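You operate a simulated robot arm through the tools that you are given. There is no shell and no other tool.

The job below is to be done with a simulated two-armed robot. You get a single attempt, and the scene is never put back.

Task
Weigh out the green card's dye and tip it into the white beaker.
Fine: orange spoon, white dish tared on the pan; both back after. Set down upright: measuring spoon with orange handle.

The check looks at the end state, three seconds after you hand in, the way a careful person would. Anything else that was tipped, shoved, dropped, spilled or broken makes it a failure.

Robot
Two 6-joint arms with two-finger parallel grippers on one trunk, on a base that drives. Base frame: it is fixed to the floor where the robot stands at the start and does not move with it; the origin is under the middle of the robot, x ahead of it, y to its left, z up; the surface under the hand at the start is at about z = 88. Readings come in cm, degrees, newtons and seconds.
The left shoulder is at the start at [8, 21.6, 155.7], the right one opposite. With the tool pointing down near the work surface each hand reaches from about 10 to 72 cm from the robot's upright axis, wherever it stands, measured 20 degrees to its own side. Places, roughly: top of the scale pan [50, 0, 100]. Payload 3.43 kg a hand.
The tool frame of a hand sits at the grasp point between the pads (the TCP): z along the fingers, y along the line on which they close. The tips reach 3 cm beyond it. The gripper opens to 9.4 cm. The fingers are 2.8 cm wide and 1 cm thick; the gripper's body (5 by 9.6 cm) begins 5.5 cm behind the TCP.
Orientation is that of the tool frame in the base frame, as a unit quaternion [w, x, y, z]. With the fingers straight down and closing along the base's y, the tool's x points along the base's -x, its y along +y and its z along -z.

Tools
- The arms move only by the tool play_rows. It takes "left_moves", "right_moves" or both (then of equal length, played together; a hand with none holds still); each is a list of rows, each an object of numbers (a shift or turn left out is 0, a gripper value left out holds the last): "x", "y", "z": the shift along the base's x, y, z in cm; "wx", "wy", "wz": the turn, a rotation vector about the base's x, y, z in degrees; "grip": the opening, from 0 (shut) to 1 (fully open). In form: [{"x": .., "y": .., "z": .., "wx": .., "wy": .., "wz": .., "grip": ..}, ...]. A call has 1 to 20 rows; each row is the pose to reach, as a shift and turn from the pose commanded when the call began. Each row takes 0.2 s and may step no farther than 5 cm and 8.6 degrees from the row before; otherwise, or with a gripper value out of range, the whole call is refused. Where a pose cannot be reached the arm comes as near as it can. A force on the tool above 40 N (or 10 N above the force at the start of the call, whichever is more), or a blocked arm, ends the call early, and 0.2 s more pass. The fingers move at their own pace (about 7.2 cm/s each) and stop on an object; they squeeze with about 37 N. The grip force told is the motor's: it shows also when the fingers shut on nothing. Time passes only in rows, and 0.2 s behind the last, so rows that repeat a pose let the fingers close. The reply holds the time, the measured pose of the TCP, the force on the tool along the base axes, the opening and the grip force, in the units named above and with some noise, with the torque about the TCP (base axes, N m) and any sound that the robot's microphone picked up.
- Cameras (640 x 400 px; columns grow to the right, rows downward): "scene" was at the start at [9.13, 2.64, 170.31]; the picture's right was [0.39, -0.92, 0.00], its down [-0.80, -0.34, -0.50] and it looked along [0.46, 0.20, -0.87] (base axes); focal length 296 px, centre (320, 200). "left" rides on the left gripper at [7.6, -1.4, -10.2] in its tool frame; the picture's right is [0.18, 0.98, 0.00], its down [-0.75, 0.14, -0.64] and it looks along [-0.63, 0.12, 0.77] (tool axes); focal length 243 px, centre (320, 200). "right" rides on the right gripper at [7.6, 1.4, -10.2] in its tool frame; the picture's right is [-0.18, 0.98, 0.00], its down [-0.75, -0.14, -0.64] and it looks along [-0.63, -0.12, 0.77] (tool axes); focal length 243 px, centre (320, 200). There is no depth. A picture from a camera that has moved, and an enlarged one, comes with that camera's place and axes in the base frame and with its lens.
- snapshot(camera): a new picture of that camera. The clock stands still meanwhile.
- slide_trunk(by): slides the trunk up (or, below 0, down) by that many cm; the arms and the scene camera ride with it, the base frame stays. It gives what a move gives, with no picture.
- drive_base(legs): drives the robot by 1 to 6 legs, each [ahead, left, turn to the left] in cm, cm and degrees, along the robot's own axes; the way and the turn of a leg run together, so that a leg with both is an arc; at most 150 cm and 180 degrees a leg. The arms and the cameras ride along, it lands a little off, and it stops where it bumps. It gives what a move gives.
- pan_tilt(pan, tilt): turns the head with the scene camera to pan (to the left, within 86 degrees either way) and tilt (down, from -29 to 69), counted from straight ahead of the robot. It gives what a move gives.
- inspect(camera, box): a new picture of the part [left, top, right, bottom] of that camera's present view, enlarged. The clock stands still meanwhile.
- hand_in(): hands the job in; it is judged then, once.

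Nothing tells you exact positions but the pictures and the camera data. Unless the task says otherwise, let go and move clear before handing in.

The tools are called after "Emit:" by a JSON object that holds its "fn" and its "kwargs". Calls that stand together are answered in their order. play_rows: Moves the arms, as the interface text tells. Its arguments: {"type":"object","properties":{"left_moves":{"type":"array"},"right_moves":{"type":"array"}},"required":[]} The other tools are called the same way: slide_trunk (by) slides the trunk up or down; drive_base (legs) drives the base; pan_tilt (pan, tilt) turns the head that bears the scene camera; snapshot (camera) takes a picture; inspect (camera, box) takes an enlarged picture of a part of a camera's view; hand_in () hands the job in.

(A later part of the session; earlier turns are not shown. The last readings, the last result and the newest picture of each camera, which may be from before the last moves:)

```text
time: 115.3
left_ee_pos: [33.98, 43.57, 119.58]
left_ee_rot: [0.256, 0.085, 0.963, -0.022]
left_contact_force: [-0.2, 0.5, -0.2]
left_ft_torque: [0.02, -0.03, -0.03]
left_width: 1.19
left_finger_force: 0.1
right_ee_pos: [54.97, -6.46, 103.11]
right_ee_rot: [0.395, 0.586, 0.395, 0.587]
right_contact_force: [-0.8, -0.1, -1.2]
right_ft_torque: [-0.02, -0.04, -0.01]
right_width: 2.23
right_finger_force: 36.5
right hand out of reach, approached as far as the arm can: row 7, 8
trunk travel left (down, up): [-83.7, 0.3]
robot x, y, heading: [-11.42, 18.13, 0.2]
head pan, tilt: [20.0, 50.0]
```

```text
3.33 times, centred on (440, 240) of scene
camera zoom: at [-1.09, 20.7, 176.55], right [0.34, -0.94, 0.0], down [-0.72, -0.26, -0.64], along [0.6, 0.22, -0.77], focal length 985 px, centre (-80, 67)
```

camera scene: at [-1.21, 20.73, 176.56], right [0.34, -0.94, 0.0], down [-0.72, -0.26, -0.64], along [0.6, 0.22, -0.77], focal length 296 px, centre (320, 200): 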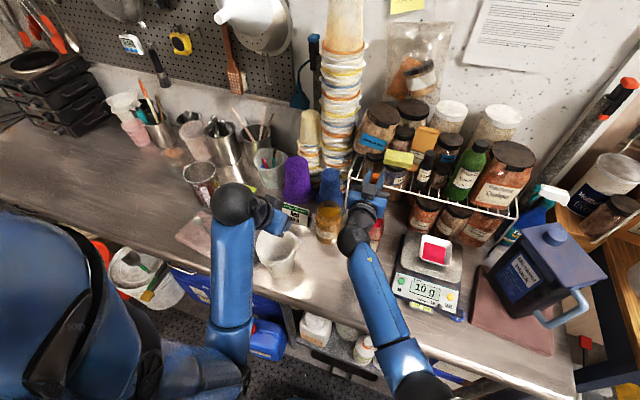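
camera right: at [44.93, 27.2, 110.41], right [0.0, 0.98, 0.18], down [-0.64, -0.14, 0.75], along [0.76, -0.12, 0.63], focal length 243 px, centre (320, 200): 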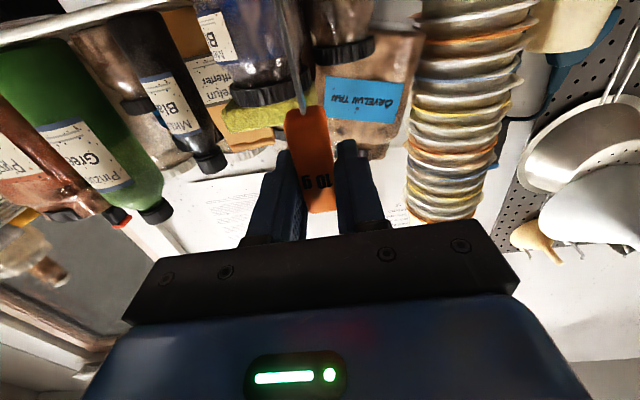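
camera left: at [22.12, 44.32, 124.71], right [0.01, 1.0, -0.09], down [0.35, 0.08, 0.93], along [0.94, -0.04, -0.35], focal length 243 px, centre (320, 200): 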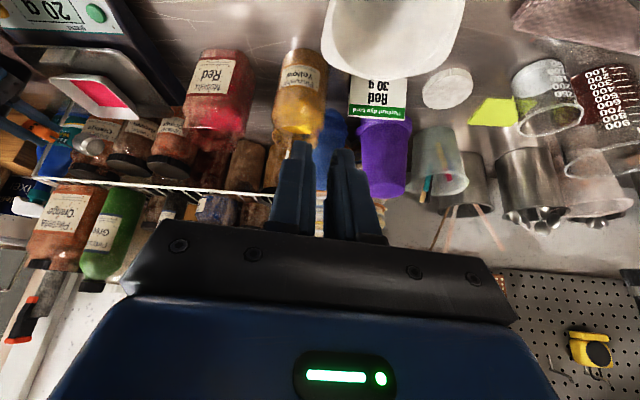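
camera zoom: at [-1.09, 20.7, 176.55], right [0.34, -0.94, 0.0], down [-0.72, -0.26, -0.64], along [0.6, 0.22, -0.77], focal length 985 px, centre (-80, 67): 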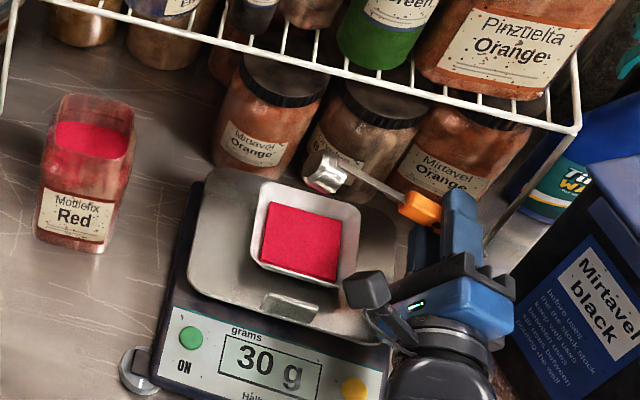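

Exactly 30 g. Now I'll bring the spoon upright and carry it back to its original place.

Emit:
{"fn": "play_rows", "kwargs": {"right_moves": [{"z": 0.8, "wx": -8}, {"y": 0.1, "z": 1.6, "wx": -16}, {"y": 0.36, "z": 2.5, "wx": -24}, {"y": 0.93, "z": 4, "wx": -32}, {"y": 1.67, "z": 5.2, "wx": -40}, {"y": 2.57, "z": 6.3, "wx": -48}, {"y": 3.61, "z": 7.3, "wx": -56}, {"y": 4.78, "z": 8.2, "wx": -64}, {"y": 6.05, "z": 9, "wx": -72}, {"y": 7.4, "z": 9.6, "wx": -80}, {"y": 8.79, "z": 10.2, "wx": -88}, {"y": 10.21, "z": 10.6, "wx": -96}, {"y": 11.62, "z": 10.8, "wx": -104}, {"y": 13, "z": 11, "wx": -112}, {"x": -2, "y": 13, "z": 12.5, "wx": -112}, {"x": -6, "y": 14, "z": 12.5, "wx": -112}, {"x": -10, "y": 16, "z": 12.5, "wx": -112}, {"x": -13, "y": 19, "z": 12.5, "wx": -112}, {"x": -16, "y": 23, "z": 12.5, "wx": -112}, {"x": -17.5, "y": 26.5, "z": 12.5, "wx": -112}]}}

Emit:
{"fn": "play_rows", "kwargs": {"right_moves": [{"x": -1.0, "y": 1.5}, {"x": -1.5, "y": 2.5}, {"x": -1.5, "y": 2.5}]}}

Emit:
{"fn": "snapshot", "kwargs": {"camera": "scene"}}

Emit:
{"fn": "snapshot", "kwargs": {"camera": "right"}}

```text
time: 119.5
left_ee_pos: [33.92, 43.63, 119.62]
left_ee_rot: [0.257, 0.084, 0.963, -0.022]
left_contact_force: [-0.2, -0.6, 0.8]
left_ft_torque: [-0.03, 0.03, -0.01]
left_width: 1.22
left_finger_force: 0.0
right_ee_pos: [37.14, 20.17, 115.64]
right_ee_rot: [0.707, 0.001, 0.707, 0.0]
right_contact_force: [0.0, 0.3, 0.2]
right_ft_torque: [0.03, -0.02, -0.04]
right_width: 2.22
right_finger_force: 36.4
right hand out of reach, approached as far as the arm can: row 7, 8, 9
trunk travel left (down, up): [-83.7, 0.3]
robot x, y, heading: [-11.46, 18.19, -0.1]
head pan, tilt: [20.0, 50.0]
```

```text
time: 120.3
left_ee_pos: [33.89, 43.61, 119.61]
left_ee_rot: [0.257, 0.085, 0.962, -0.021]
left_contact_force: [0.2, -0.5, 0.0]
left_ft_torque: [0.0, 0.03, -0.01]
left_width: 1.22
left_finger_force: 0.0
right_ee_pos: [35.78, 22.49, 115.6]
right_ee_rot: [0.707, -0.001, 0.707, 0.001]
right_contact_force: [0.3, -1.3, -0.4]
right_ft_torque: [0.01, -0.02, 0.01]
right_width: 2.2
right_finger_force: 36.4
trunk travel left (down, up): [-83.7, 0.3]
robot x, y, heading: [-11.43, 18.02, -0.2]
head pan, tilt: [20.0, 50.0]
```

```text
taken
camera scene: at [-1.08, 20.73, 176.55], right [0.34, -0.94, 0.0], down [-0.72, -0.26, -0.64], along [0.6, 0.22, -0.77], focal length 296 px, centre (320, 200)
```

scene: 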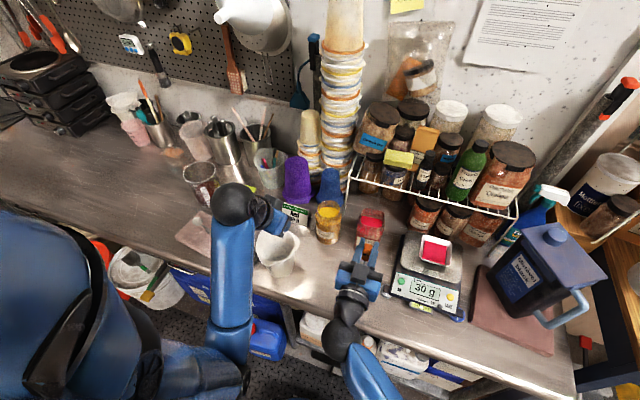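

```text
taken
camera right: at [25.39, 23.99, 107.94], right [0.0, 0.98, 0.18], down [-0.64, -0.14, 0.75], along [0.77, -0.12, 0.63], focal length 243 px, centre (320, 200)
```

right: 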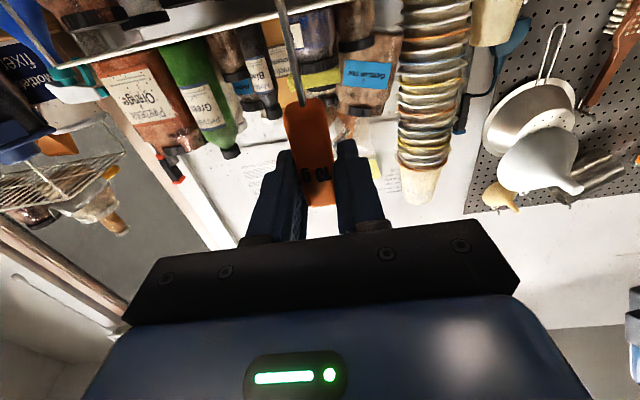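

The spoon is back over its original spot. I'll lower it to just above the table, then feel for contact.

Emit:
{"fn": "play_rows", "kwargs": {"right_moves": [{"x": 0.1, "y": 0.1, "z": -3}, {"x": 0.1, "y": 0.1, "z": -6}, {"x": 0.1, "y": 0.1, "z": -9}, {"x": 0.1, "y": 0.1, "z": -12}, {"x": 0.1, "y": 0.1, "z": -14}, {"x": 0.1, "y": 0.1, "z": -15}, {"x": 0.1, "y": 0.1, "z": -15}]}}

Emit:
{"fn": "play_rows", "kwargs": {"right_moves": [{"z": -0.2}, {"z": -0.3}, {"z": -0.3}]}}

Emit:
{"fn": "inspect", "kwargs": {"camera": "scene", "box": [320, 230, 420, 302]}}

```text
time: 121.9
left_ee_pos: [33.87, 43.66, 119.66]
left_ee_rot: [0.257, 0.085, 0.962, -0.021]
left_contact_force: [0.2, 0.0, -0.2]
left_ft_torque: [-0.05, -0.01, 0.01]
left_width: 1.21
left_finger_force: 0.0
right_ee_pos: [35.9, 22.51, 100.51]
right_ee_rot: [0.707, 0.0, 0.707, 0.0]
right_contact_force: [0.6, -0.6, 0.1]
right_ft_torque: [-0.01, -0.01, -0.01]
right_width: 2.22
right_finger_force: 37.5
trunk travel left (down, up): [-83.7, 0.3]
robot x, y, heading: [-11.26, 17.89, -0.1]
head pan, tilt: [20.0, 50.0]
```

```text
time: 122.7
left_ee_pos: [33.84, 43.58, 119.58]
left_ee_rot: [0.257, 0.085, 0.962, -0.021]
left_contact_force: [0.3, 0.3, 0.0]
left_ft_torque: [-0.02, 0.0, 0.03]
left_width: 1.2
left_finger_force: 0.1
right_ee_pos: [35.87, 22.65, 100.23]
right_ee_rot: [0.708, 0.0, 0.706, 0.001]
right_contact_force: [-1.1, -0.4, 0.5]
right_ft_torque: [-0.01, 0.01, 0.03]
right_width: 2.2
right_finger_force: 36.3
trunk travel left (down, up): [-83.7, 0.3]
robot x, y, heading: [-11.29, 18.21, 0.0]
head pan, tilt: [20.0, 50.0]
```

```text
5.56 times, centred on (370, 266) of scene
camera zoom: at [-1.11, 20.71, 176.55], right [0.34, -0.94, 0.0], down [-0.72, -0.26, -0.64], along [0.6, 0.22, -0.77], focal length 1642 px, centre (42, -167)
```

zoom: 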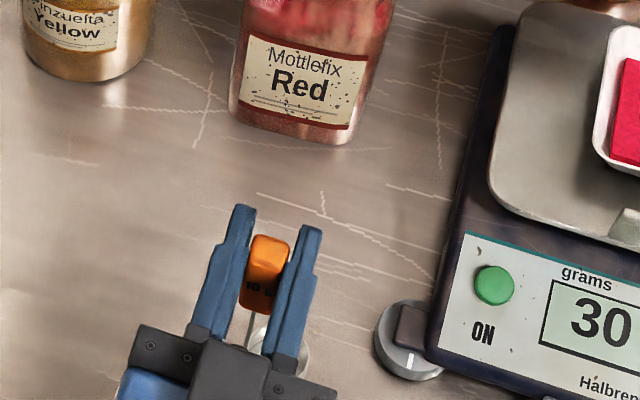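

Emit:
{"fn": "play_rows", "kwargs": {"right_moves": [{"z": -0.1}, {"z": -0.15}, {"z": -0.15}]}}

Emit:
{"fn": "play_rows", "kwargs": {"right_moves": [{"z": -0.1}, {"z": -0.1}]}}

```text
time: 123.5
left_ee_pos: [33.95, 43.57, 119.48]
left_ee_rot: [0.257, 0.085, 0.962, -0.022]
left_contact_force: [0.4, -0.1, -0.3]
left_ft_torque: [-0.04, -0.02, -0.02]
left_width: 1.21
left_finger_force: 0.2
right_ee_pos: [35.94, 22.5, 100.2]
right_ee_rot: [0.707, -0.001, 0.707, 0.001]
right_contact_force: [0.2, -0.7, -0.6]
right_ft_torque: [0.02, 0.03, 0.01]
right_width: 2.21
right_finger_force: 37.0
trunk travel left (down, up): [-83.7, 0.3]
robot x, y, heading: [-11.21, 17.98, -0.1]
head pan, tilt: [20.0, 50.0]
```

```text
time: 124.1
left_ee_pos: [33.86, 43.67, 119.66]
left_ee_rot: [0.257, 0.084, 0.963, -0.021]
left_contact_force: [0.2, -0.2, -0.3]
left_ft_torque: [-0.02, -0.01, 0.04]
left_width: 1.2
left_finger_force: 0.2
right_ee_pos: [35.85, 22.54, 100.2]
right_ee_rot: [0.707, -0.001, 0.707, 0.001]
right_contact_force: [1.6, -1.5, 2.7]
right_ft_torque: [-0.1, -0.11, -0.01]
right_width: 2.23
right_finger_force: 37.1
trunk travel left (down, up): [-83.7, 0.3]
robot x, y, heading: [-11.61, 17.69, -0.2]
head pan, tilt: [20.0, 50.0]
```

The cup touches the table. I'll open slowly and lift straight away.

Emit:
{"fn": "play_rows", "kwargs": {"right_moves": [{"z": 0.1, "grip": 0.25}, {"z": 0.1, "grip": 0.28}, {"z": 0.1, "grip": 0.34}, {"z": 0.1, "grip": 0.45}, {"z": 0.1, "grip": 0.55}, {"z": 0.1, "grip": 0.55}]}}

Emit:
{"fn": "inspect", "kwargs": {"camera": "scene", "box": [320, 230, 420, 302]}}

Emit:
{"fn": "snapshot", "kwargs": {"camera": "right"}}

```text
time: 125.5
left_ee_pos: [33.93, 43.52, 119.5]
left_ee_rot: [0.257, 0.085, 0.963, -0.02]
left_contact_force: [-0.6, 0.3, 0.0]
left_ft_torque: [0.02, 0.0, 0.0]
left_width: 1.21
left_finger_force: 0.0
right_ee_pos: [35.97, 22.54, 100.26]
right_ee_rot: [0.707, -0.001, 0.707, 0.001]
right_contact_force: [-0.1, 0.3, 0.2]
right_ft_torque: [0.02, 0.0, -0.05]
right_width: 5.18
right_finger_force: 0.1
trunk travel left (down, up): [-83.7, 0.3]
robot x, y, heading: [-11.43, 18.08, 0.2]
head pan, tilt: [20.0, 50.0]
```

```text
5.56 times, centred on (370, 266) of scene
camera zoom: at [-1.11, 20.71, 176.55], right [0.34, -0.94, 0.0], down [-0.72, -0.26, -0.64], along [0.6, 0.22, -0.77], focal length 1642 px, centre (42, -167)
```

zoom: 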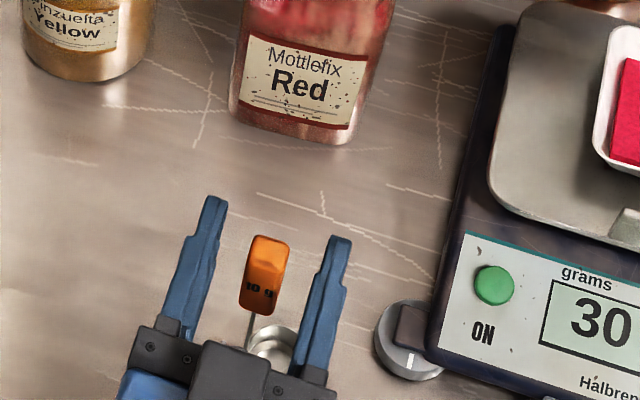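

```text
taken
camera right: at [25.54, 24.11, 92.55], right [0.0, 0.98, 0.18], down [-0.64, -0.14, 0.75], along [0.77, -0.12, 0.63], focal length 243 px, centre (320, 200)
```

right: 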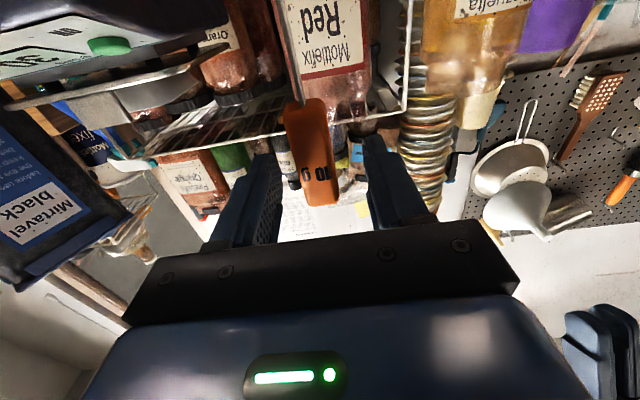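

The spoon stands upright on its own. I'll raise the right hand clear and move it out of the way to the right.

Emit:
{"fn": "play_rows", "kwargs": {"right_moves": [{"z": 1.5}, {"z": 4}, {"z": 8}, {"z": 12}, {"z": 15.5}, {"y": -4, "z": 17}, {"y": -8, "z": 17}, {"y": -12, "z": 17}, {"y": -16, "z": 17}, {"y": -20, "z": 17}, {"y": -24, "z": 17}, {"y": -28, "z": 17}, {"y": -32, "z": 17}, {"y": -32.5, "z": 17}]}}

Emit:
{"fn": "snapshot", "kwargs": {"camera": "scene"}}

Emit:
{"fn": "inspect", "kwargs": {"camera": "scene", "box": [310, 220, 470, 320]}}

```text
time: 128.5
left_ee_pos: [33.92, 43.55, 119.56]
left_ee_rot: [0.258, 0.084, 0.962, -0.02]
left_contact_force: [-0.4, 0.9, 0.3]
left_ft_torque: [0.0, 0.01, 0.02]
left_width: 1.24
left_finger_force: 0.0
right_ee_pos: [36.04, -6.09, 120.53]
right_ee_rot: [0.756, 0.026, 0.653, -0.025]
right_contact_force: [1.1, 0.6, -0.1]
right_ft_torque: [-0.03, 0.03, -0.02]
right_width: 5.15
right_finger_force: 0.0
right hand out of reach, approached as far as the arm can: row 12, 13, 14
trunk travel left (down, up): [-83.7, 0.3]
robot x, y, heading: [-11.02, 18.06, 0.0]
head pan, tilt: [20.0, 50.0]
```

```text
taken
camera scene: at [-1.12, 20.68, 176.55], right [0.34, -0.94, 0.0], down [-0.72, -0.26, -0.64], along [0.6, 0.22, -0.77], focal length 296 px, centre (320, 200)
```

scene: 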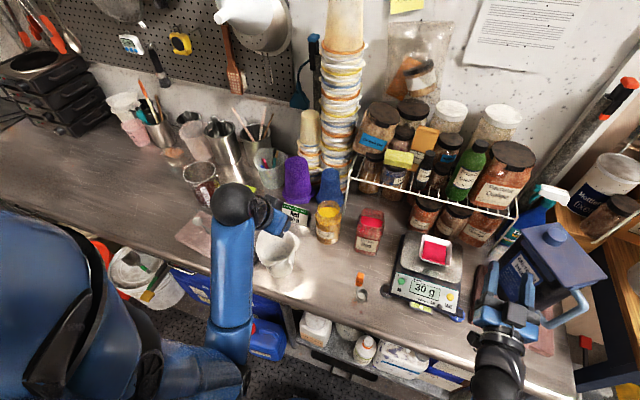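

```text
4.00 times, centred on (390, 270) of scene
camera zoom: at [-1.12, 20.68, 176.55], right [0.34, -0.94, 0.0], down [-0.72, -0.26, -0.64], along [0.6, 0.22, -0.77], focal length 1182 px, centre (40, -80)
```

zoom: 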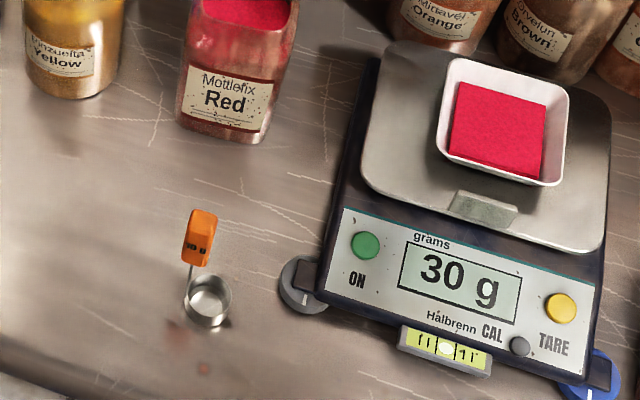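

The spoon is home, the scale reads 30 g, and the bench is clean. I'll move the right hand farther right so the left arm has room at the dish.

Emit:
{"fn": "play_rows", "kwargs": {"right_moves": [{"y": -3}, {"y": -6}, {"y": -9}, {"y": -12}, {"y": -15}, {"y": -17}, {"y": -17}]}}

Emit:
{"fn": "snapshot", "kwargs": {"camera": "scene"}}

```text
time: 130.1
left_ee_pos: [33.84, 43.64, 119.53]
left_ee_rot: [0.257, 0.085, 0.962, -0.021]
left_contact_force: [0.0, 0.9, -0.2]
left_ft_torque: [0.01, -0.02, -0.01]
left_width: 1.24
left_finger_force: 0.1
right_ee_pos: [36.05, -23.16, 120.39]
right_ee_rot: [0.756, 0.026, 0.653, -0.025]
right_contact_force: [0.4, 0.4, 1.1]
right_ft_torque: [0.0, 0.03, -0.02]
right_width: 5.18
right_finger_force: 0.0
right hand out of reach, approached as far as the arm can: row 1
trunk travel left (down, up): [-83.7, 0.3]
robot x, y, heading: [-11.35, 17.95, -0.1]
head pan, tilt: [20.0, 50.0]
```

```text
taken
camera scene: at [-1.16, 20.78, 176.54], right [0.34, -0.94, 0.0], down [-0.72, -0.26, -0.64], along [0.6, 0.22, -0.77], focal length 296 px, centre (320, 200)
```

scene: 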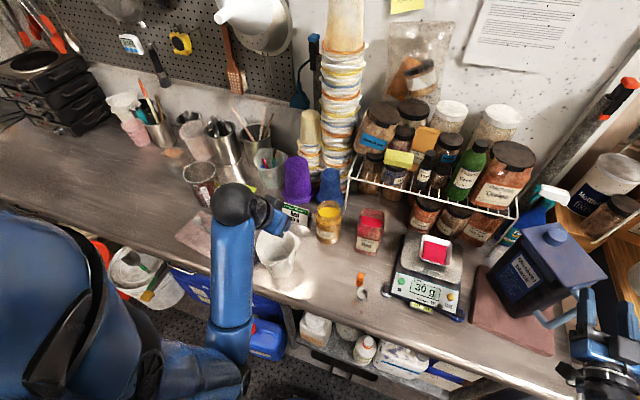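

First I'll drive the base back 4 cm to the stance where the left-arm moves were tested, then set the left hand back to the pinch orientation.

Emit:
{"fn": "drive_base", "kwargs": {"legs": [[-4, 0, 0]]}}

Emit:
{"fn": "play_rows", "kwargs": {"left_moves": [{"wz": 5}, {"wz": 10}, {"wz": 10}]}}

Emit:
{"fn": "play_rows", "kwargs": {"left_moves": [{"z": -1, "wx": -4, "wz": 6.9}, {"z": -2, "wx": -8, "wz": 13.9}, {"z": -3, "wx": -12, "wz": 20.8}, {"z": -4, "wx": -16, "wz": 27.7}, {"z": -5, "wx": -20, "wz": 34.6}, {"z": -6, "wx": -24, "wz": 41.6}, {"z": -7, "wx": -28, "wz": 48.5}, {"z": -7, "wx": -32, "wz": 55.4}, {"z": -7, "wx": -36, "wz": 62.4}, {"z": -7, "wx": -40, "wz": 69.3}, {"z": -7, "wx": -45, "wz": 76}, {"z": -7, "wx": -45, "wz": 78}, {"z": -7, "wx": -45, "wz": 78}]}}

```text
time: 130.9
left_ee_pos: [31.0, 43.62, 119.22]
left_ee_rot: [0.253, 0.085, 0.964, -0.021]
left_contact_force: [0.5, 0.3, 0.7]
left_ft_torque: [-0.02, 0.04, 0.0]
left_width: 1.23
left_finger_force: 0.1
right_ee_pos: [33.12, -23.11, 120.0]
right_ee_rot: [0.753, 0.025, 0.657, -0.025]
right_contact_force: [0.6, -0.2, -0.5]
right_ft_torque: [0.0, 0.0, -0.01]
right_width: 5.2
right_finger_force: 0.0
trunk travel left (down, up): [-83.7, 0.3]
robot x, y, heading: [-15.1, 17.88, -0.1]
head pan, tilt: [20.0, 50.0]
```

```text
time: 131.7
left_ee_pos: [30.48, 43.65, 119.35]
left_ee_rot: [0.256, 0.001, 0.967, 0.002]
left_contact_force: [-0.6, 1.3, -0.5]
left_ft_torque: [-0.03, 0.0, 0.04]
left_width: 1.19
left_finger_force: 0.0
right_ee_pos: [32.54, -23.01, 120.28]
right_ee_rot: [0.754, 0.025, 0.656, -0.025]
right_contact_force: [1.5, -0.6, 0.0]
right_ft_torque: [0.01, -0.03, 0.04]
right_width: 5.18
right_finger_force: 0.0
trunk travel left (down, up): [-83.7, 0.3]
robot x, y, heading: [-15.16, 18.3, 0.2]
head pan, tilt: [20.0, 50.0]
```

```text
time: 134.5
left_ee_pos: [29.93, 43.64, 112.65]
left_ee_rot: [0.181, -0.683, 0.684, -0.183]
left_contact_force: [0.5, -0.3, -0.4]
left_ft_torque: [-0.02, 0.01, 0.0]
left_width: 1.22
left_finger_force: 0.0
right_ee_pos: [32.27, -23.14, 120.32]
right_ee_rot: [0.756, 0.026, 0.654, -0.025]
right_contact_force: [0.6, -0.3, -0.1]
right_ft_torque: [0.0, 0.02, 0.0]
right_width: 5.16
right_finger_force: 0.0
trunk travel left (down, up): [-83.7, 0.3]
robot x, y, heading: [-15.08, 18.09, 0.1]
head pan, tilt: [20.0, 50.0]
```

The left hand is back in pinch posture. I'll bring it above the near wall of the dish.

Emit:
{"fn": "play_rows", "kwargs": {"left_moves": [{"y": -4, "grip": 0.22}, {"y": -8}, {"x": 1, "y": -12}, {"x": 3, "y": -16}, {"x": 5, "y": -20}, {"x": 7, "y": -24}, {"x": 9, "y": -28}, {"x": 11, "y": -32}, {"x": 13, "y": -36}, {"x": 15, "y": -40}, {"x": 16, "y": -40.05, "z": -3}, {"x": 17, "y": -40.05, "z": -7}, {"x": 17.2, "y": -40.05, "z": -9.5}, {"x": 17.2, "y": -40.05, "z": -9.5}]}}

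Emit:
{"fn": "snapshot", "kwargs": {"camera": "left"}}

Emit:
{"fn": "inspect", "kwargs": {"camera": "left", "box": [200, 40, 440, 190]}}

```text
time: 137.5
left_ee_pos: [47.34, 3.6, 103.09]
left_ee_rot: [0.183, -0.683, 0.684, -0.182]
left_contact_force: [-0.2, 0.4, 0.4]
left_ft_torque: [0.0, 0.0, 0.04]
left_width: 2.06
left_finger_force: 0.0
right_ee_pos: [32.17, -23.3, 120.52]
right_ee_rot: [0.756, 0.025, 0.654, -0.025]
right_contact_force: [0.7, 0.3, 0.1]
right_ft_torque: [0.01, -0.02, 0.0]
right_width: 5.18
right_finger_force: 0.0
trunk travel left (down, up): [-83.7, 0.3]
robot x, y, heading: [-15.32, 18.34, -0.1]
head pan, tilt: [20.0, 50.0]
```

```text
taken
camera left: at [43.47, -3.96, 112.77], right [-0.85, -0.18, -0.49], down [-0.44, 0.76, 0.49], along [0.28, 0.63, -0.72], focal length 243 px, centre (320, 200)
```

left: 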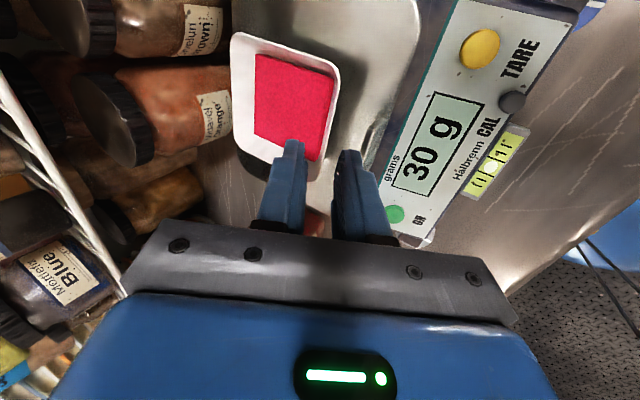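

```text
2.67 times, centred on (320, 115) of left
camera zoom: at [43.47, -3.96, 112.77], right [-0.85, -0.18, -0.49], down [-0.44, 0.76, 0.49], along [0.28, 0.63, -0.72], focal length 647 px, centre (320, 427)
```

zoom: 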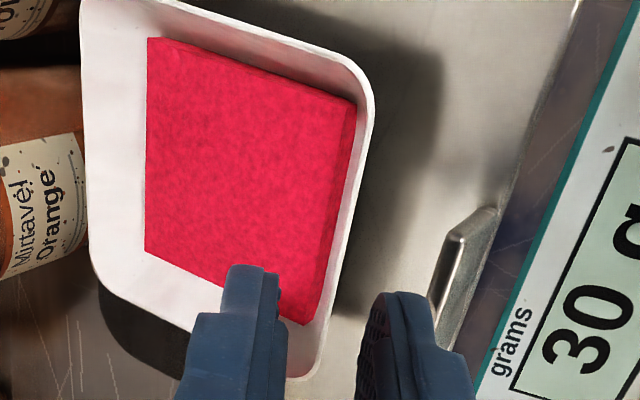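

I'm above the near wall. The dye lies as a block on the dish floor, and the fingertip will stay above it. I'll descend along the tool axis.

Emit:
{"fn": "play_rows", "kwargs": {"left_moves": [{"x": 0.55, "z": -1}, {"x": 1.1, "z": -2}, {"x": 1.6, "z": -2.9}, {"x": 2.0, "z": -3.6}, {"x": 2.0, "z": -3.6}]}}

Emit:
{"fn": "inspect", "kwargs": {"camera": "left", "box": [200, 40, 440, 190]}}

Emit:
{"fn": "inspect", "kwargs": {"camera": "left", "box": [340, 60, 540, 210]}}

```text
time: 138.7
left_ee_pos: [49.24, 3.47, 99.4]
left_ee_rot: [0.182, -0.682, 0.684, -0.183]
left_contact_force: [0.4, 0.1, -0.3]
left_ft_torque: [-0.02, 0.0, 0.01]
left_width: 2.06
left_finger_force: 0.1
right_ee_pos: [32.15, -23.15, 120.42]
right_ee_rot: [0.757, 0.025, 0.653, -0.024]
right_contact_force: [-0.3, 0.0, -0.2]
right_ft_torque: [-0.02, 0.04, 0.01]
right_width: 5.16
right_finger_force: 0.0
trunk travel left (down, up): [-83.7, 0.3]
robot x, y, heading: [-15.46, 17.99, -0.1]
head pan, tilt: [20.0, 50.0]
```

```text
2.67 times, centred on (320, 115) of left
camera zoom: at [45.34, -3.99, 109.13], right [-0.85, -0.18, -0.49], down [-0.44, 0.76, 0.49], along [0.28, 0.63, -0.72], focal length 647 px, centre (320, 427)
```

zoom: 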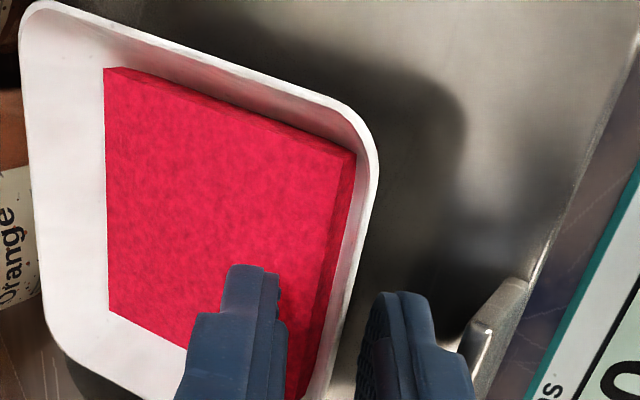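

```text
2.67 times, centred on (440, 135) of left
camera zoom: at [45.34, -3.99, 109.13], right [-0.85, -0.18, -0.49], down [-0.44, 0.76, 0.49], along [0.28, 0.63, -0.72], focal length 647 px, centre (0, 373)
```

zoom: 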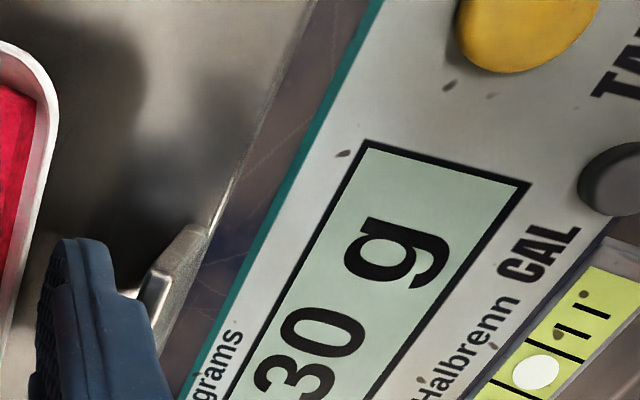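

The rim is slightly toward the outer finger. I'll shift back 0.4 cm, lower a little, and close.

Emit:
{"fn": "play_rows", "kwargs": {"left_moves": [{"x": -0.4, "z": -0.15}, {"x": -0.4, "z": -0.35, "grip": 0.15}, {"x": -0.35, "z": -0.4, "grip": 0.08}, {"x": -0.35, "z": -0.4, "grip": 0.0}, {"x": -0.35, "z": -0.4, "grip": 0.0}, {"x": -0.35, "z": -0.4, "grip": 0.0}]}}

Emit:
{"fn": "inspect", "kwargs": {"camera": "left", "box": [200, 40, 540, 250]}}

```text
time: 140.1
left_ee_pos: [48.92, 3.49, 98.94]
left_ee_rot: [0.182, -0.683, 0.684, -0.182]
left_contact_force: [0.8, 0.2, -0.2]
left_ft_torque: [0.04, 0.05, 0.0]
left_width: 0.16
left_finger_force: 36.6
right_ee_pos: [32.19, -23.14, 120.35]
right_ee_rot: [0.756, 0.026, 0.654, -0.025]
right_contact_force: [-1.2, -0.1, 0.6]
right_ft_torque: [-0.03, -0.01, 0.02]
right_width: 5.18
right_finger_force: 0.1
trunk travel left (down, up): [-83.7, 0.3]
robot x, y, heading: [-15.29, 17.98, 0.0]
head pan, tilt: [20.0, 50.0]
```

```text
1.88 times, centred on (370, 145) of left
camera zoom: at [44.95, -4.0, 108.68], right [-0.85, -0.18, -0.49], down [-0.44, 0.75, 0.49], along [0.28, 0.63, -0.72], focal length 457 px, centre (226, 304)
```

zoom: 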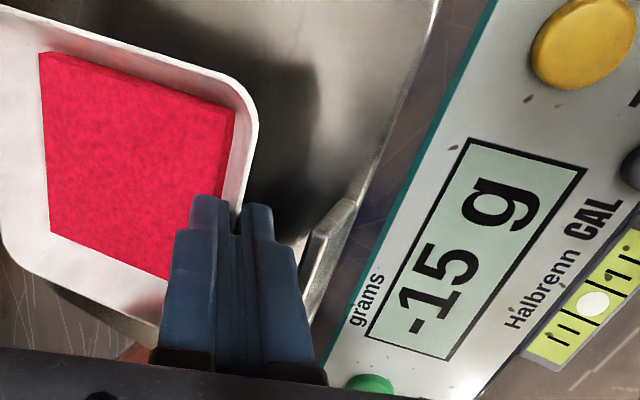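

It's gripped (the scale shows −15 g, so the pan is unloaded). I'll lift gently and check it's level.

Emit:
{"fn": "play_rows", "kwargs": {"left_moves": [{"z": 0.5}, {"z": 1.2}, {"z": 2}, {"z": 3}, {"z": 4}, {"z": 4}]}}

Emit:
{"fn": "snapshot", "kwargs": {"camera": "left"}}

Emit:
{"fn": "inspect", "kwargs": {"camera": "scene", "box": [370, 190, 490, 280]}}

Emit:
{"fn": "snapshot", "kwargs": {"camera": "right"}}

```text
time: 141.5
left_ee_pos: [48.85, 3.56, 103.1]
left_ee_rot: [0.181, -0.683, 0.684, -0.181]
left_contact_force: [-0.1, 0.5, -0.6]
left_ft_torque: [0.0, 0.01, 0.02]
left_width: 0.19
left_finger_force: 36.6
right_ee_pos: [32.23, -23.13, 120.35]
right_ee_rot: [0.756, 0.026, 0.654, -0.026]
right_contact_force: [0.3, -0.4, 0.2]
right_ft_torque: [0.01, -0.04, 0.0]
right_width: 5.16
right_finger_force: 0.1
trunk travel left (down, up): [-83.7, 0.3]
robot x, y, heading: [-15.42, 17.85, -0.2]
head pan, tilt: [20.0, 50.0]
```

```text
taken
camera left: at [44.94, -4.0, 112.8], right [-0.85, -0.18, -0.49], down [-0.44, 0.75, 0.49], along [0.28, 0.63, -0.72], focal length 243 px, centre (320, 200)
```

left: 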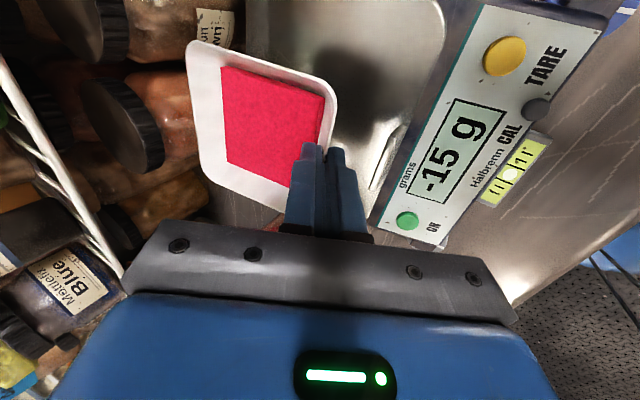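

```text
4.44 times, centred on (430, 235) of scene
camera zoom: at [-4.97, 20.69, 176.55], right [0.34, -0.94, 0.0], down [-0.72, -0.26, -0.64], along [0.6, 0.22, -0.77], focal length 1314 px, centre (-169, 44)
```

zoom: 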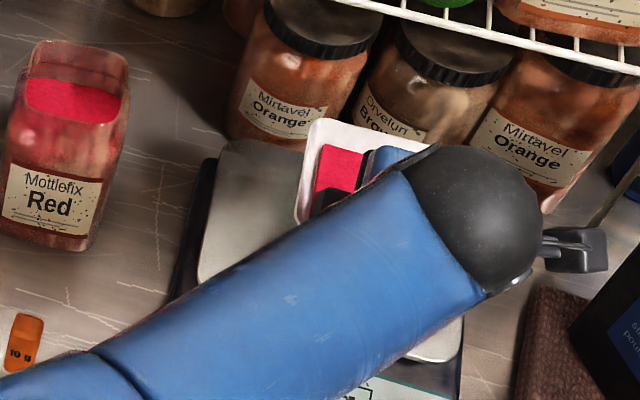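

```text
taken
camera right: at [23.08, -20.84, 111.32], right [0.04, 0.98, 0.19], down [-0.75, -0.09, 0.65], along [0.66, -0.17, 0.73], focal length 243 px, centre (320, 200)
```

right: 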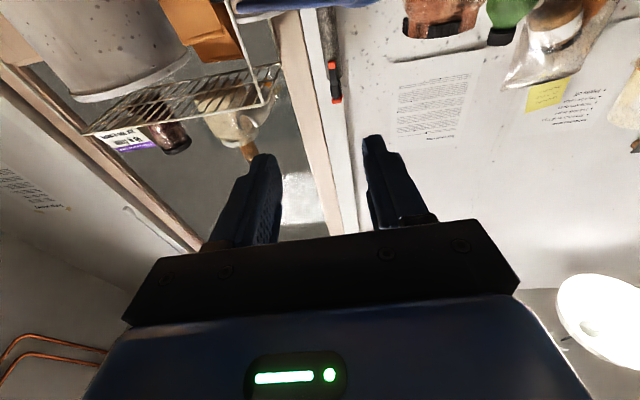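

The dish is level and held. Before moving I'll measure the beaker precisely.

Emit:
{"fn": "inspect", "kwargs": {"camera": "scene", "box": [210, 200, 370, 300]}}

Emit:
{"fn": "snapshot", "kwargs": {"camera": "scene"}}

```text
4.00 times, centred on (290, 250) of scene
camera zoom: at [-4.97, 20.69, 176.55], right [0.34, -0.94, 0.0], down [-0.72, -0.26, -0.64], along [0.6, 0.22, -0.77], focal length 1182 px, centre (440, 0)
```

zoom: 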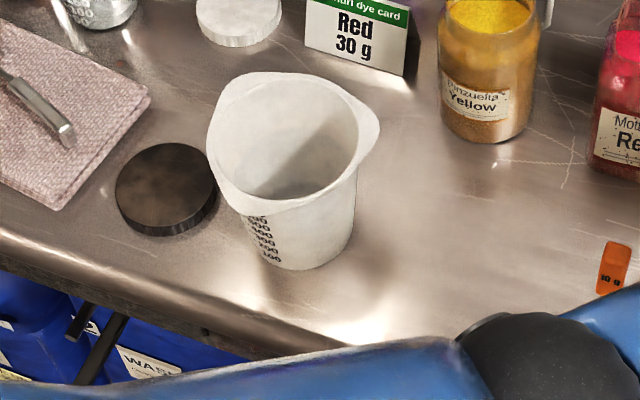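

```text
taken
camera scene: at [-4.97, 20.69, 176.55], right [0.34, -0.94, 0.0], down [-0.72, -0.26, -0.64], along [0.6, 0.22, -0.77], focal length 296 px, centre (320, 200)
```

scene: 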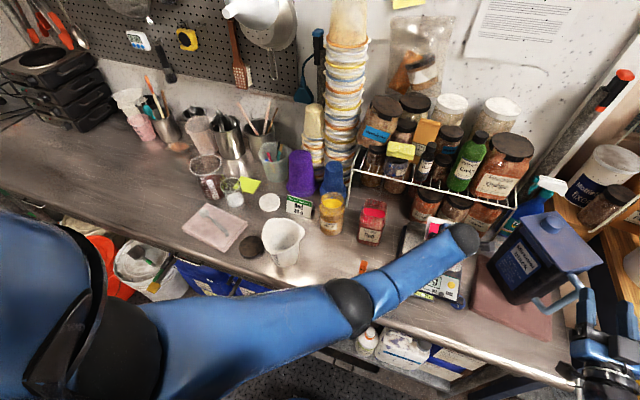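

The beaker rim is at about z 101, centred near (37.6, 48.9), with a radius of about 5.5. I'll raise the dish and carry it level and slowly to the beaker's side.

Emit:
{"fn": "play_rows", "kwargs": {"left_moves": [{"z": 2}, {"z": 5}, {"z": 8}, {"z": 10}, {"x": -1.2, "y": 2, "z": 10}, {"x": -2.4, "y": 5, "z": 10}, {"x": -3.6, "y": 8, "z": 10}, {"x": -4.8, "y": 11, "z": 10}, {"x": -6, "y": 14, "z": 10}, {"x": -7.2, "y": 17, "z": 10}, {"x": -8.4, "y": 20, "z": 10}, {"x": -9.6, "y": 23, "z": 10}, {"x": -10.8, "y": 26, "z": 10}, {"x": -12, "y": 29, "z": 10}, {"x": -13.2, "y": 32, "z": 10}, {"x": -14.4, "y": 35, "z": 10}, {"x": -15.6, "y": 38, "z": 10}, {"x": -17, "y": 40.9, "z": 10}, {"x": -17, "y": 40.9, "z": 10}]}}

Emit:
{"fn": "snapshot", "kwargs": {"camera": "left"}}

Emit:
{"fn": "snapshot", "kwargs": {"camera": "scene"}}

```text
time: 145.5
left_ee_pos: [31.67, 44.48, 113.09]
left_ee_rot: [0.182, -0.682, 0.685, -0.182]
left_contact_force: [0.1, 0.6, -0.1]
left_ft_torque: [0.03, 0.01, 0.05]
left_width: 0.17
left_finger_force: 36.7
right_ee_pos: [32.21, -23.12, 120.44]
right_ee_rot: [0.756, 0.026, 0.653, -0.025]
right_contact_force: [0.5, 0.4, -0.5]
right_ft_torque: [0.04, 0.03, 0.01]
right_width: 5.2
right_finger_force: 0.1
trunk travel left (down, up): [-83.7, 0.3]
robot x, y, heading: [-15.35, 18.36, -0.2]
head pan, tilt: [20.0, 50.0]
```

```text
taken
camera left: at [27.84, 36.99, 122.69], right [-0.85, -0.18, -0.49], down [-0.44, 0.76, 0.49], along [0.28, 0.63, -0.72], focal length 243 px, centre (320, 200)
```

left: 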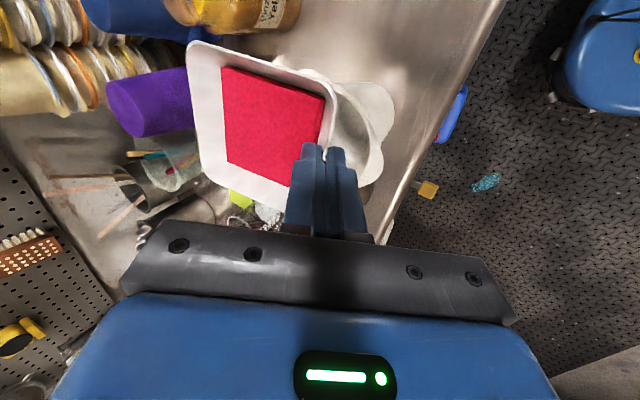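

```text
taken
camera scene: at [-4.99, 20.69, 176.55], right [0.34, -0.94, 0.0], down [-0.72, -0.26, -0.64], along [0.6, 0.22, -0.77], focal length 296 px, centre (320, 200)
```

scene: 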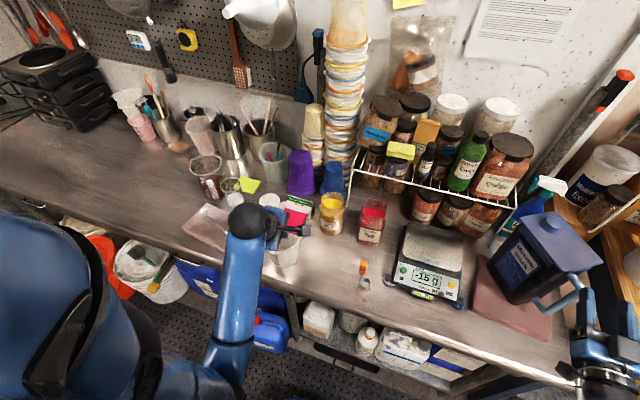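

Emit:
{"fn": "inspect", "kwargs": {"camera": "scene", "box": [220, 180, 340, 280]}}

Emit:
{"fn": "inspect", "kwargs": {"camera": "left", "box": [180, 30, 440, 220]}}

```text
4.00 times, centred on (280, 230) of scene
camera zoom: at [-4.99, 20.69, 176.55], right [0.34, -0.94, 0.0], down [-0.72, -0.26, -0.64], along [0.6, 0.22, -0.77], focal length 1182 px, centre (480, 80)
```

zoom: 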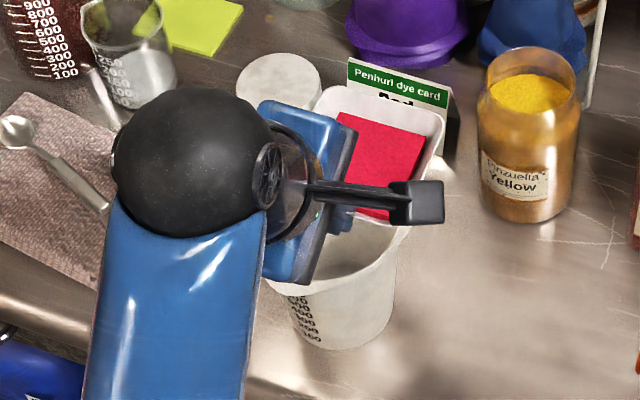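

```text
2.11 times, centred on (310, 125) of left
camera zoom: at [27.84, 36.99, 122.69], right [-0.85, -0.18, -0.49], down [-0.44, 0.76, 0.49], along [0.28, 0.63, -0.72], focal length 511 px, centre (341, 358)
```

zoom: 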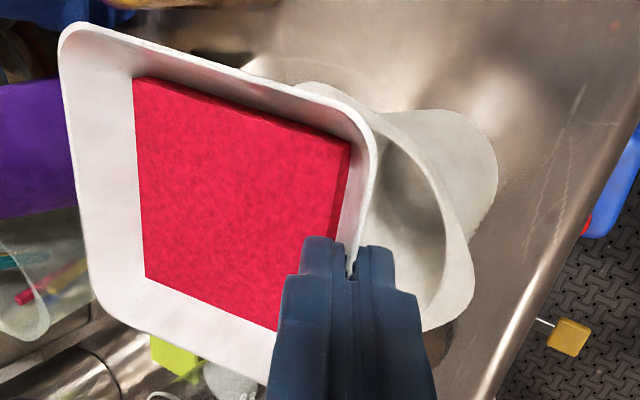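

The dish edge is aligned over the beaker in x. I'll begin tipping its left edge down while keeping the lip over the beaker's middle, and pause at 32° to check.

Emit:
{"fn": "play_rows", "kwargs": {"left_moves": [{"x": -0.1, "y": 0.15, "z": -1, "wx": -8}, {"x": -0.2, "y": 0.53, "z": -2, "wx": -16}, {"x": -0.2, "y": 0.99, "z": -3, "wx": -24}, {"x": -0.2, "y": 1.51, "z": -4, "wx": -32}, {"x": -0.2, "y": 1.51, "z": -4.5, "wx": -32}]}}

Emit:
{"fn": "snapshot", "kwargs": {"camera": "left"}}

Emit:
{"fn": "inspect", "kwargs": {"camera": "scene", "box": [220, 180, 340, 280]}}

```text
time: 146.7
left_ee_pos: [31.59, 45.8, 108.66]
left_ee_rot: [0.014, 0.706, -0.607, 0.365]
left_contact_force: [0.0, 0.2, -1.0]
left_ft_torque: [0.02, 0.03, -0.04]
left_width: 0.17
left_finger_force: 36.3
right_ee_pos: [32.34, -23.15, 120.39]
right_ee_rot: [0.756, 0.026, 0.654, -0.026]
right_contact_force: [0.1, 0.6, 0.1]
right_ft_torque: [-0.02, -0.02, 0.0]
right_width: 5.17
right_finger_force: 0.0
trunk travel left (down, up): [-83.7, 0.3]
robot x, y, heading: [-15.07, 17.84, -0.3]
head pan, tilt: [20.0, 50.0]
```

```text
taken
camera left: at [27.69, 44.64, 120.81], right [-0.85, -0.41, -0.32], down [-0.44, 0.9, 0.01], along [0.28, 0.15, -0.95], focal length 243 px, centre (320, 200)
```

left: 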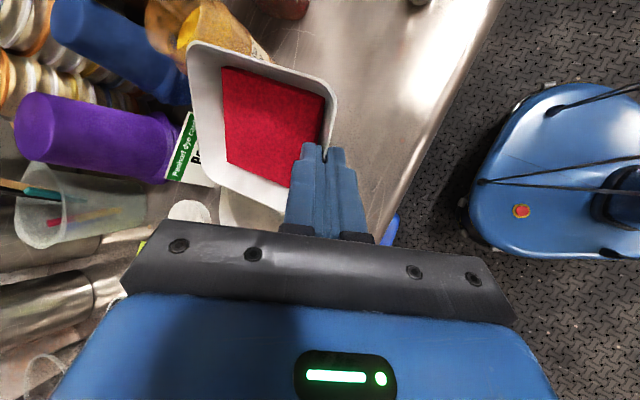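

```text
4.00 times, centred on (280, 230) of scene
camera zoom: at [-5.01, 20.74, 176.55], right [0.34, -0.94, 0.0], down [-0.72, -0.26, -0.64], along [0.6, 0.22, -0.77], focal length 1182 px, centre (480, 80)
```

zoom: 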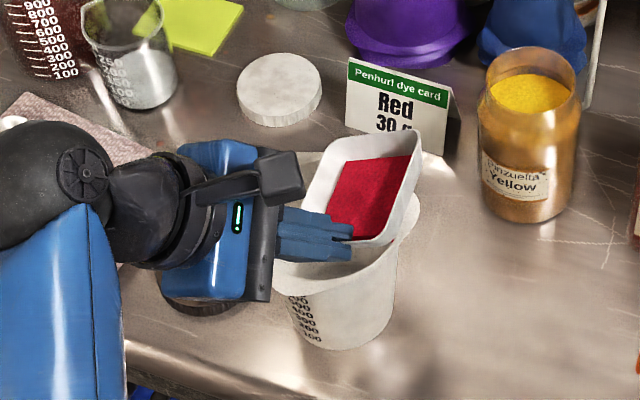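

The geometry matches: the lip is over the beaker's centre. I'll continue tipping.

Emit:
{"fn": "play_rows", "kwargs": {"left_moves": [{"y": 0.58, "wx": -8}, {"y": 1.2, "wx": -16}, {"y": 1.86, "wx": -24}, {"y": 2.53, "wx": -32}, {"y": 2.53, "wx": -32}]}}

Emit:
{"fn": "inspect", "kwargs": {"camera": "scene", "box": [220, 180, 340, 280]}}

Emit:
{"fn": "snapshot", "kwargs": {"camera": "left"}}

```text
time: 147.9
left_ee_pos: [31.63, 48.39, 108.62]
left_ee_rot: [0.208, 0.675, -0.483, 0.517]
left_contact_force: [0.3, 0.5, 0.3]
left_ft_torque: [0.01, 0.04, 0.01]
left_width: 0.17
left_finger_force: 36.7
right_ee_pos: [32.08, -23.01, 120.48]
right_ee_rot: [0.756, 0.026, 0.653, -0.026]
right_contact_force: [0.5, -0.8, 1.4]
right_ft_torque: [-0.02, -0.01, -0.04]
right_width: 5.18
right_finger_force: 0.1
trunk travel left (down, up): [-83.7, 0.3]
robot x, y, heading: [-15.2, 17.73, -0.2]
head pan, tilt: [20.0, 50.0]
```

```text
4.00 times, centred on (280, 230) of scene
camera zoom: at [-4.99, 20.75, 176.55], right [0.34, -0.94, 0.0], down [-0.72, -0.26, -0.64], along [0.6, 0.22, -0.77], focal length 1182 px, centre (480, 80)
```

zoom: 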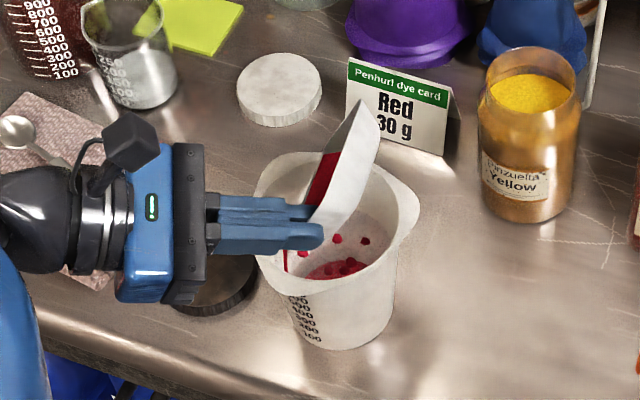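

```text
taken
camera left: at [27.8, 53.9, 119.65], right [-0.85, -0.52, -0.05], down [-0.44, 0.77, -0.47], along [0.28, -0.38, -0.88], focal length 243 px, centre (320, 200)
```

left: 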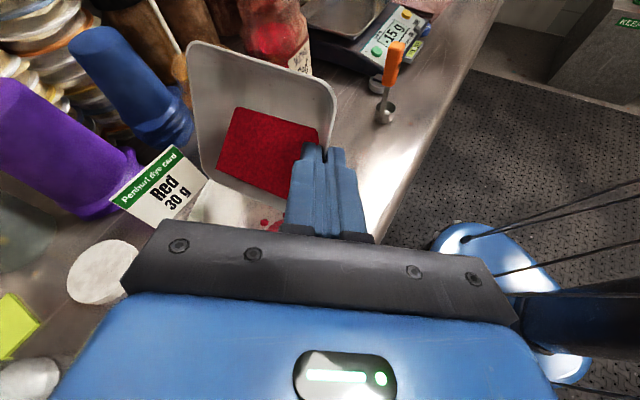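

The dye is falling into the beaker. I'll continue the tip to 120° and hold.

Emit:
{"fn": "play_rows", "kwargs": {"left_moves": [{"y": 0.68, "wx": -8}, {"y": 1.35, "wx": -16}, {"y": 2.0, "wx": -24}, {"y": 2.62, "wx": -32}, {"y": 3.19, "wx": -40}, {"y": 3.71, "wx": -48}, {"y": 4.16, "wx": -56}, {"y": 4.16, "wx": -56}, {"y": 4.16, "wx": -56}, {"y": 4.16, "wx": -56}, {"y": 4.16, "wx": -56}]}}

Emit:
{"fn": "inspect", "kwargs": {"camera": "scene", "box": [220, 180, 340, 280]}}

Emit:
{"fn": "snapshot", "kwargs": {"camera": "left"}}

```text
time: 150.3
left_ee_pos: [31.64, 52.57, 108.47]
left_ee_rot: [0.501, 0.498, -0.184, 0.683]
left_contact_force: [0.4, 0.2, -0.3]
left_ft_torque: [0.0, 0.04, 0.0]
left_width: 0.1
left_finger_force: 36.6
right_ee_pos: [32.24, -23.15, 120.52]
right_ee_rot: [0.756, 0.025, 0.653, -0.024]
right_contact_force: [-0.6, 0.5, 0.2]
right_ft_torque: [0.0, 0.0, -0.01]
right_width: 5.17
right_finger_force: 0.0
trunk travel left (down, up): [-83.7, 0.3]
robot x, y, heading: [-15.15, 18.05, -0.0]
head pan, tilt: [20.0, 50.0]
```

```text
4.00 times, centred on (280, 230) of scene
camera zoom: at [-5.0, 20.72, 176.55], right [0.34, -0.94, 0.0], down [-0.72, -0.26, -0.64], along [0.6, 0.22, -0.77], focal length 1182 px, centre (480, 80)
```

zoom: 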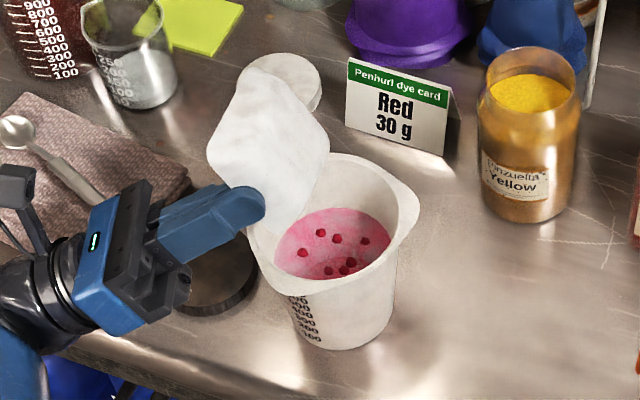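

```text
taken
camera left: at [27.75, 64.85, 110.37], right [-0.85, -0.33, 0.4], down [-0.44, 0.04, -0.9], along [0.28, -0.94, -0.18], focal length 243 px, centre (320, 200)
```

left: 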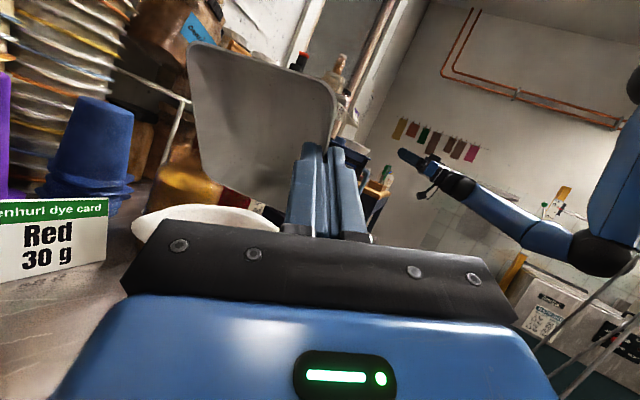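

The dish looks empty and the dye is in the beaker. I'll tip the dish back while rising.

Emit:
{"fn": "play_rows", "kwargs": {"left_moves": [{}, {}, {"y": -0.2, "z": 0.5, "wx": 8}, {"y": -0.5, "z": 1.5, "wx": 16}, {"y": -1.0, "z": 2.5, "wx": 24}, {"y": -1.54, "z": 3.5, "wx": 32}, {"y": -2.16, "z": 4.6, "wx": 40}, {"y": -2.81, "z": 4.6, "wx": 48}, {"y": -3.48, "z": 4.6, "wx": 56}, {"y": -4.16, "z": 4.6, "wx": 64}, {"y": -4.83, "z": 4.6, "wx": 72}, {"y": -5.49, "z": 4.6, "wx": 80}, {"y": -6.11, "z": 4.6, "wx": 88}, {"y": -6.7, "z": 4.6, "wx": 96}, {"y": -7.21, "z": 4.6, "wx": 104}, {"y": -7.7, "z": 4.6, "wx": 112}, {"y": -8.2, "z": 4.6, "wx": 120}, {"y": -8.2, "z": 4.6, "wx": 120}]}}

Emit:
{"fn": "snapshot", "kwargs": {"camera": "left"}}

Emit:
{"fn": "inspect", "kwargs": {"camera": "scene", "box": [220, 180, 340, 280]}}

```text
time: 154.1
left_ee_pos: [31.67, 44.47, 113.21]
left_ee_rot: [0.182, -0.683, 0.684, -0.183]
left_contact_force: [-0.8, -0.1, -0.6]
left_ft_torque: [0.02, 0.02, 0.0]
left_width: 0.1
left_finger_force: 36.6
right_ee_pos: [32.31, -23.19, 120.45]
right_ee_rot: [0.756, 0.026, 0.654, -0.025]
right_contact_force: [0.4, 0.6, -0.6]
right_ft_torque: [0.02, 0.01, 0.01]
right_width: 5.15
right_finger_force: 0.1
trunk travel left (down, up): [-83.7, 0.3]
robot x, y, heading: [-15.2, 18.47, -0.1]
head pan, tilt: [20.0, 50.0]
```

```text
taken
camera left: at [27.83, 36.87, 122.9], right [-0.85, -0.18, -0.49], down [-0.44, 0.75, 0.49], along [0.28, 0.63, -0.72], focal length 243 px, centre (320, 200)
```

left: 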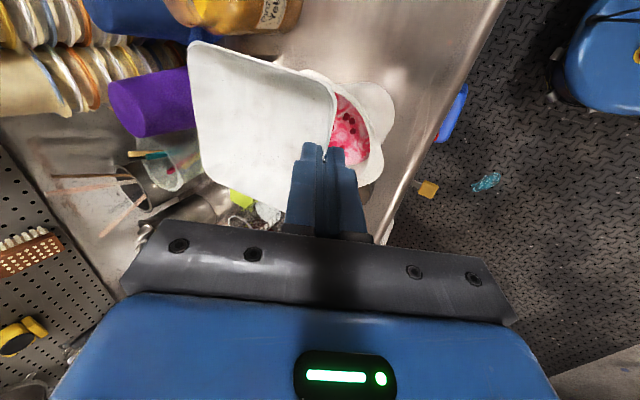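

```text
4.00 times, centred on (280, 230) of scene
camera zoom: at [-5.0, 20.72, 176.55], right [0.34, -0.94, 0.0], down [-0.72, -0.26, -0.64], along [0.6, 0.22, -0.77], focal length 1182 px, centre (480, 80)
```

zoom: 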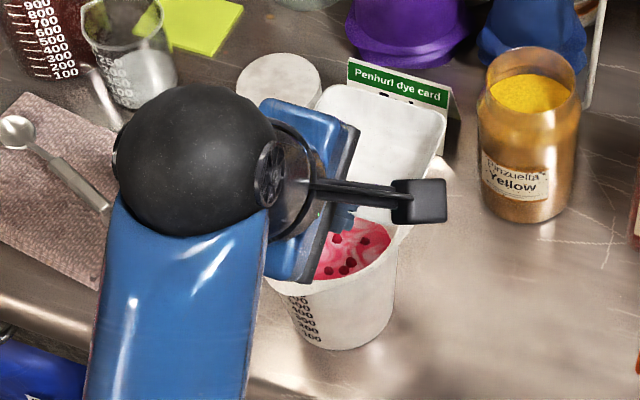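

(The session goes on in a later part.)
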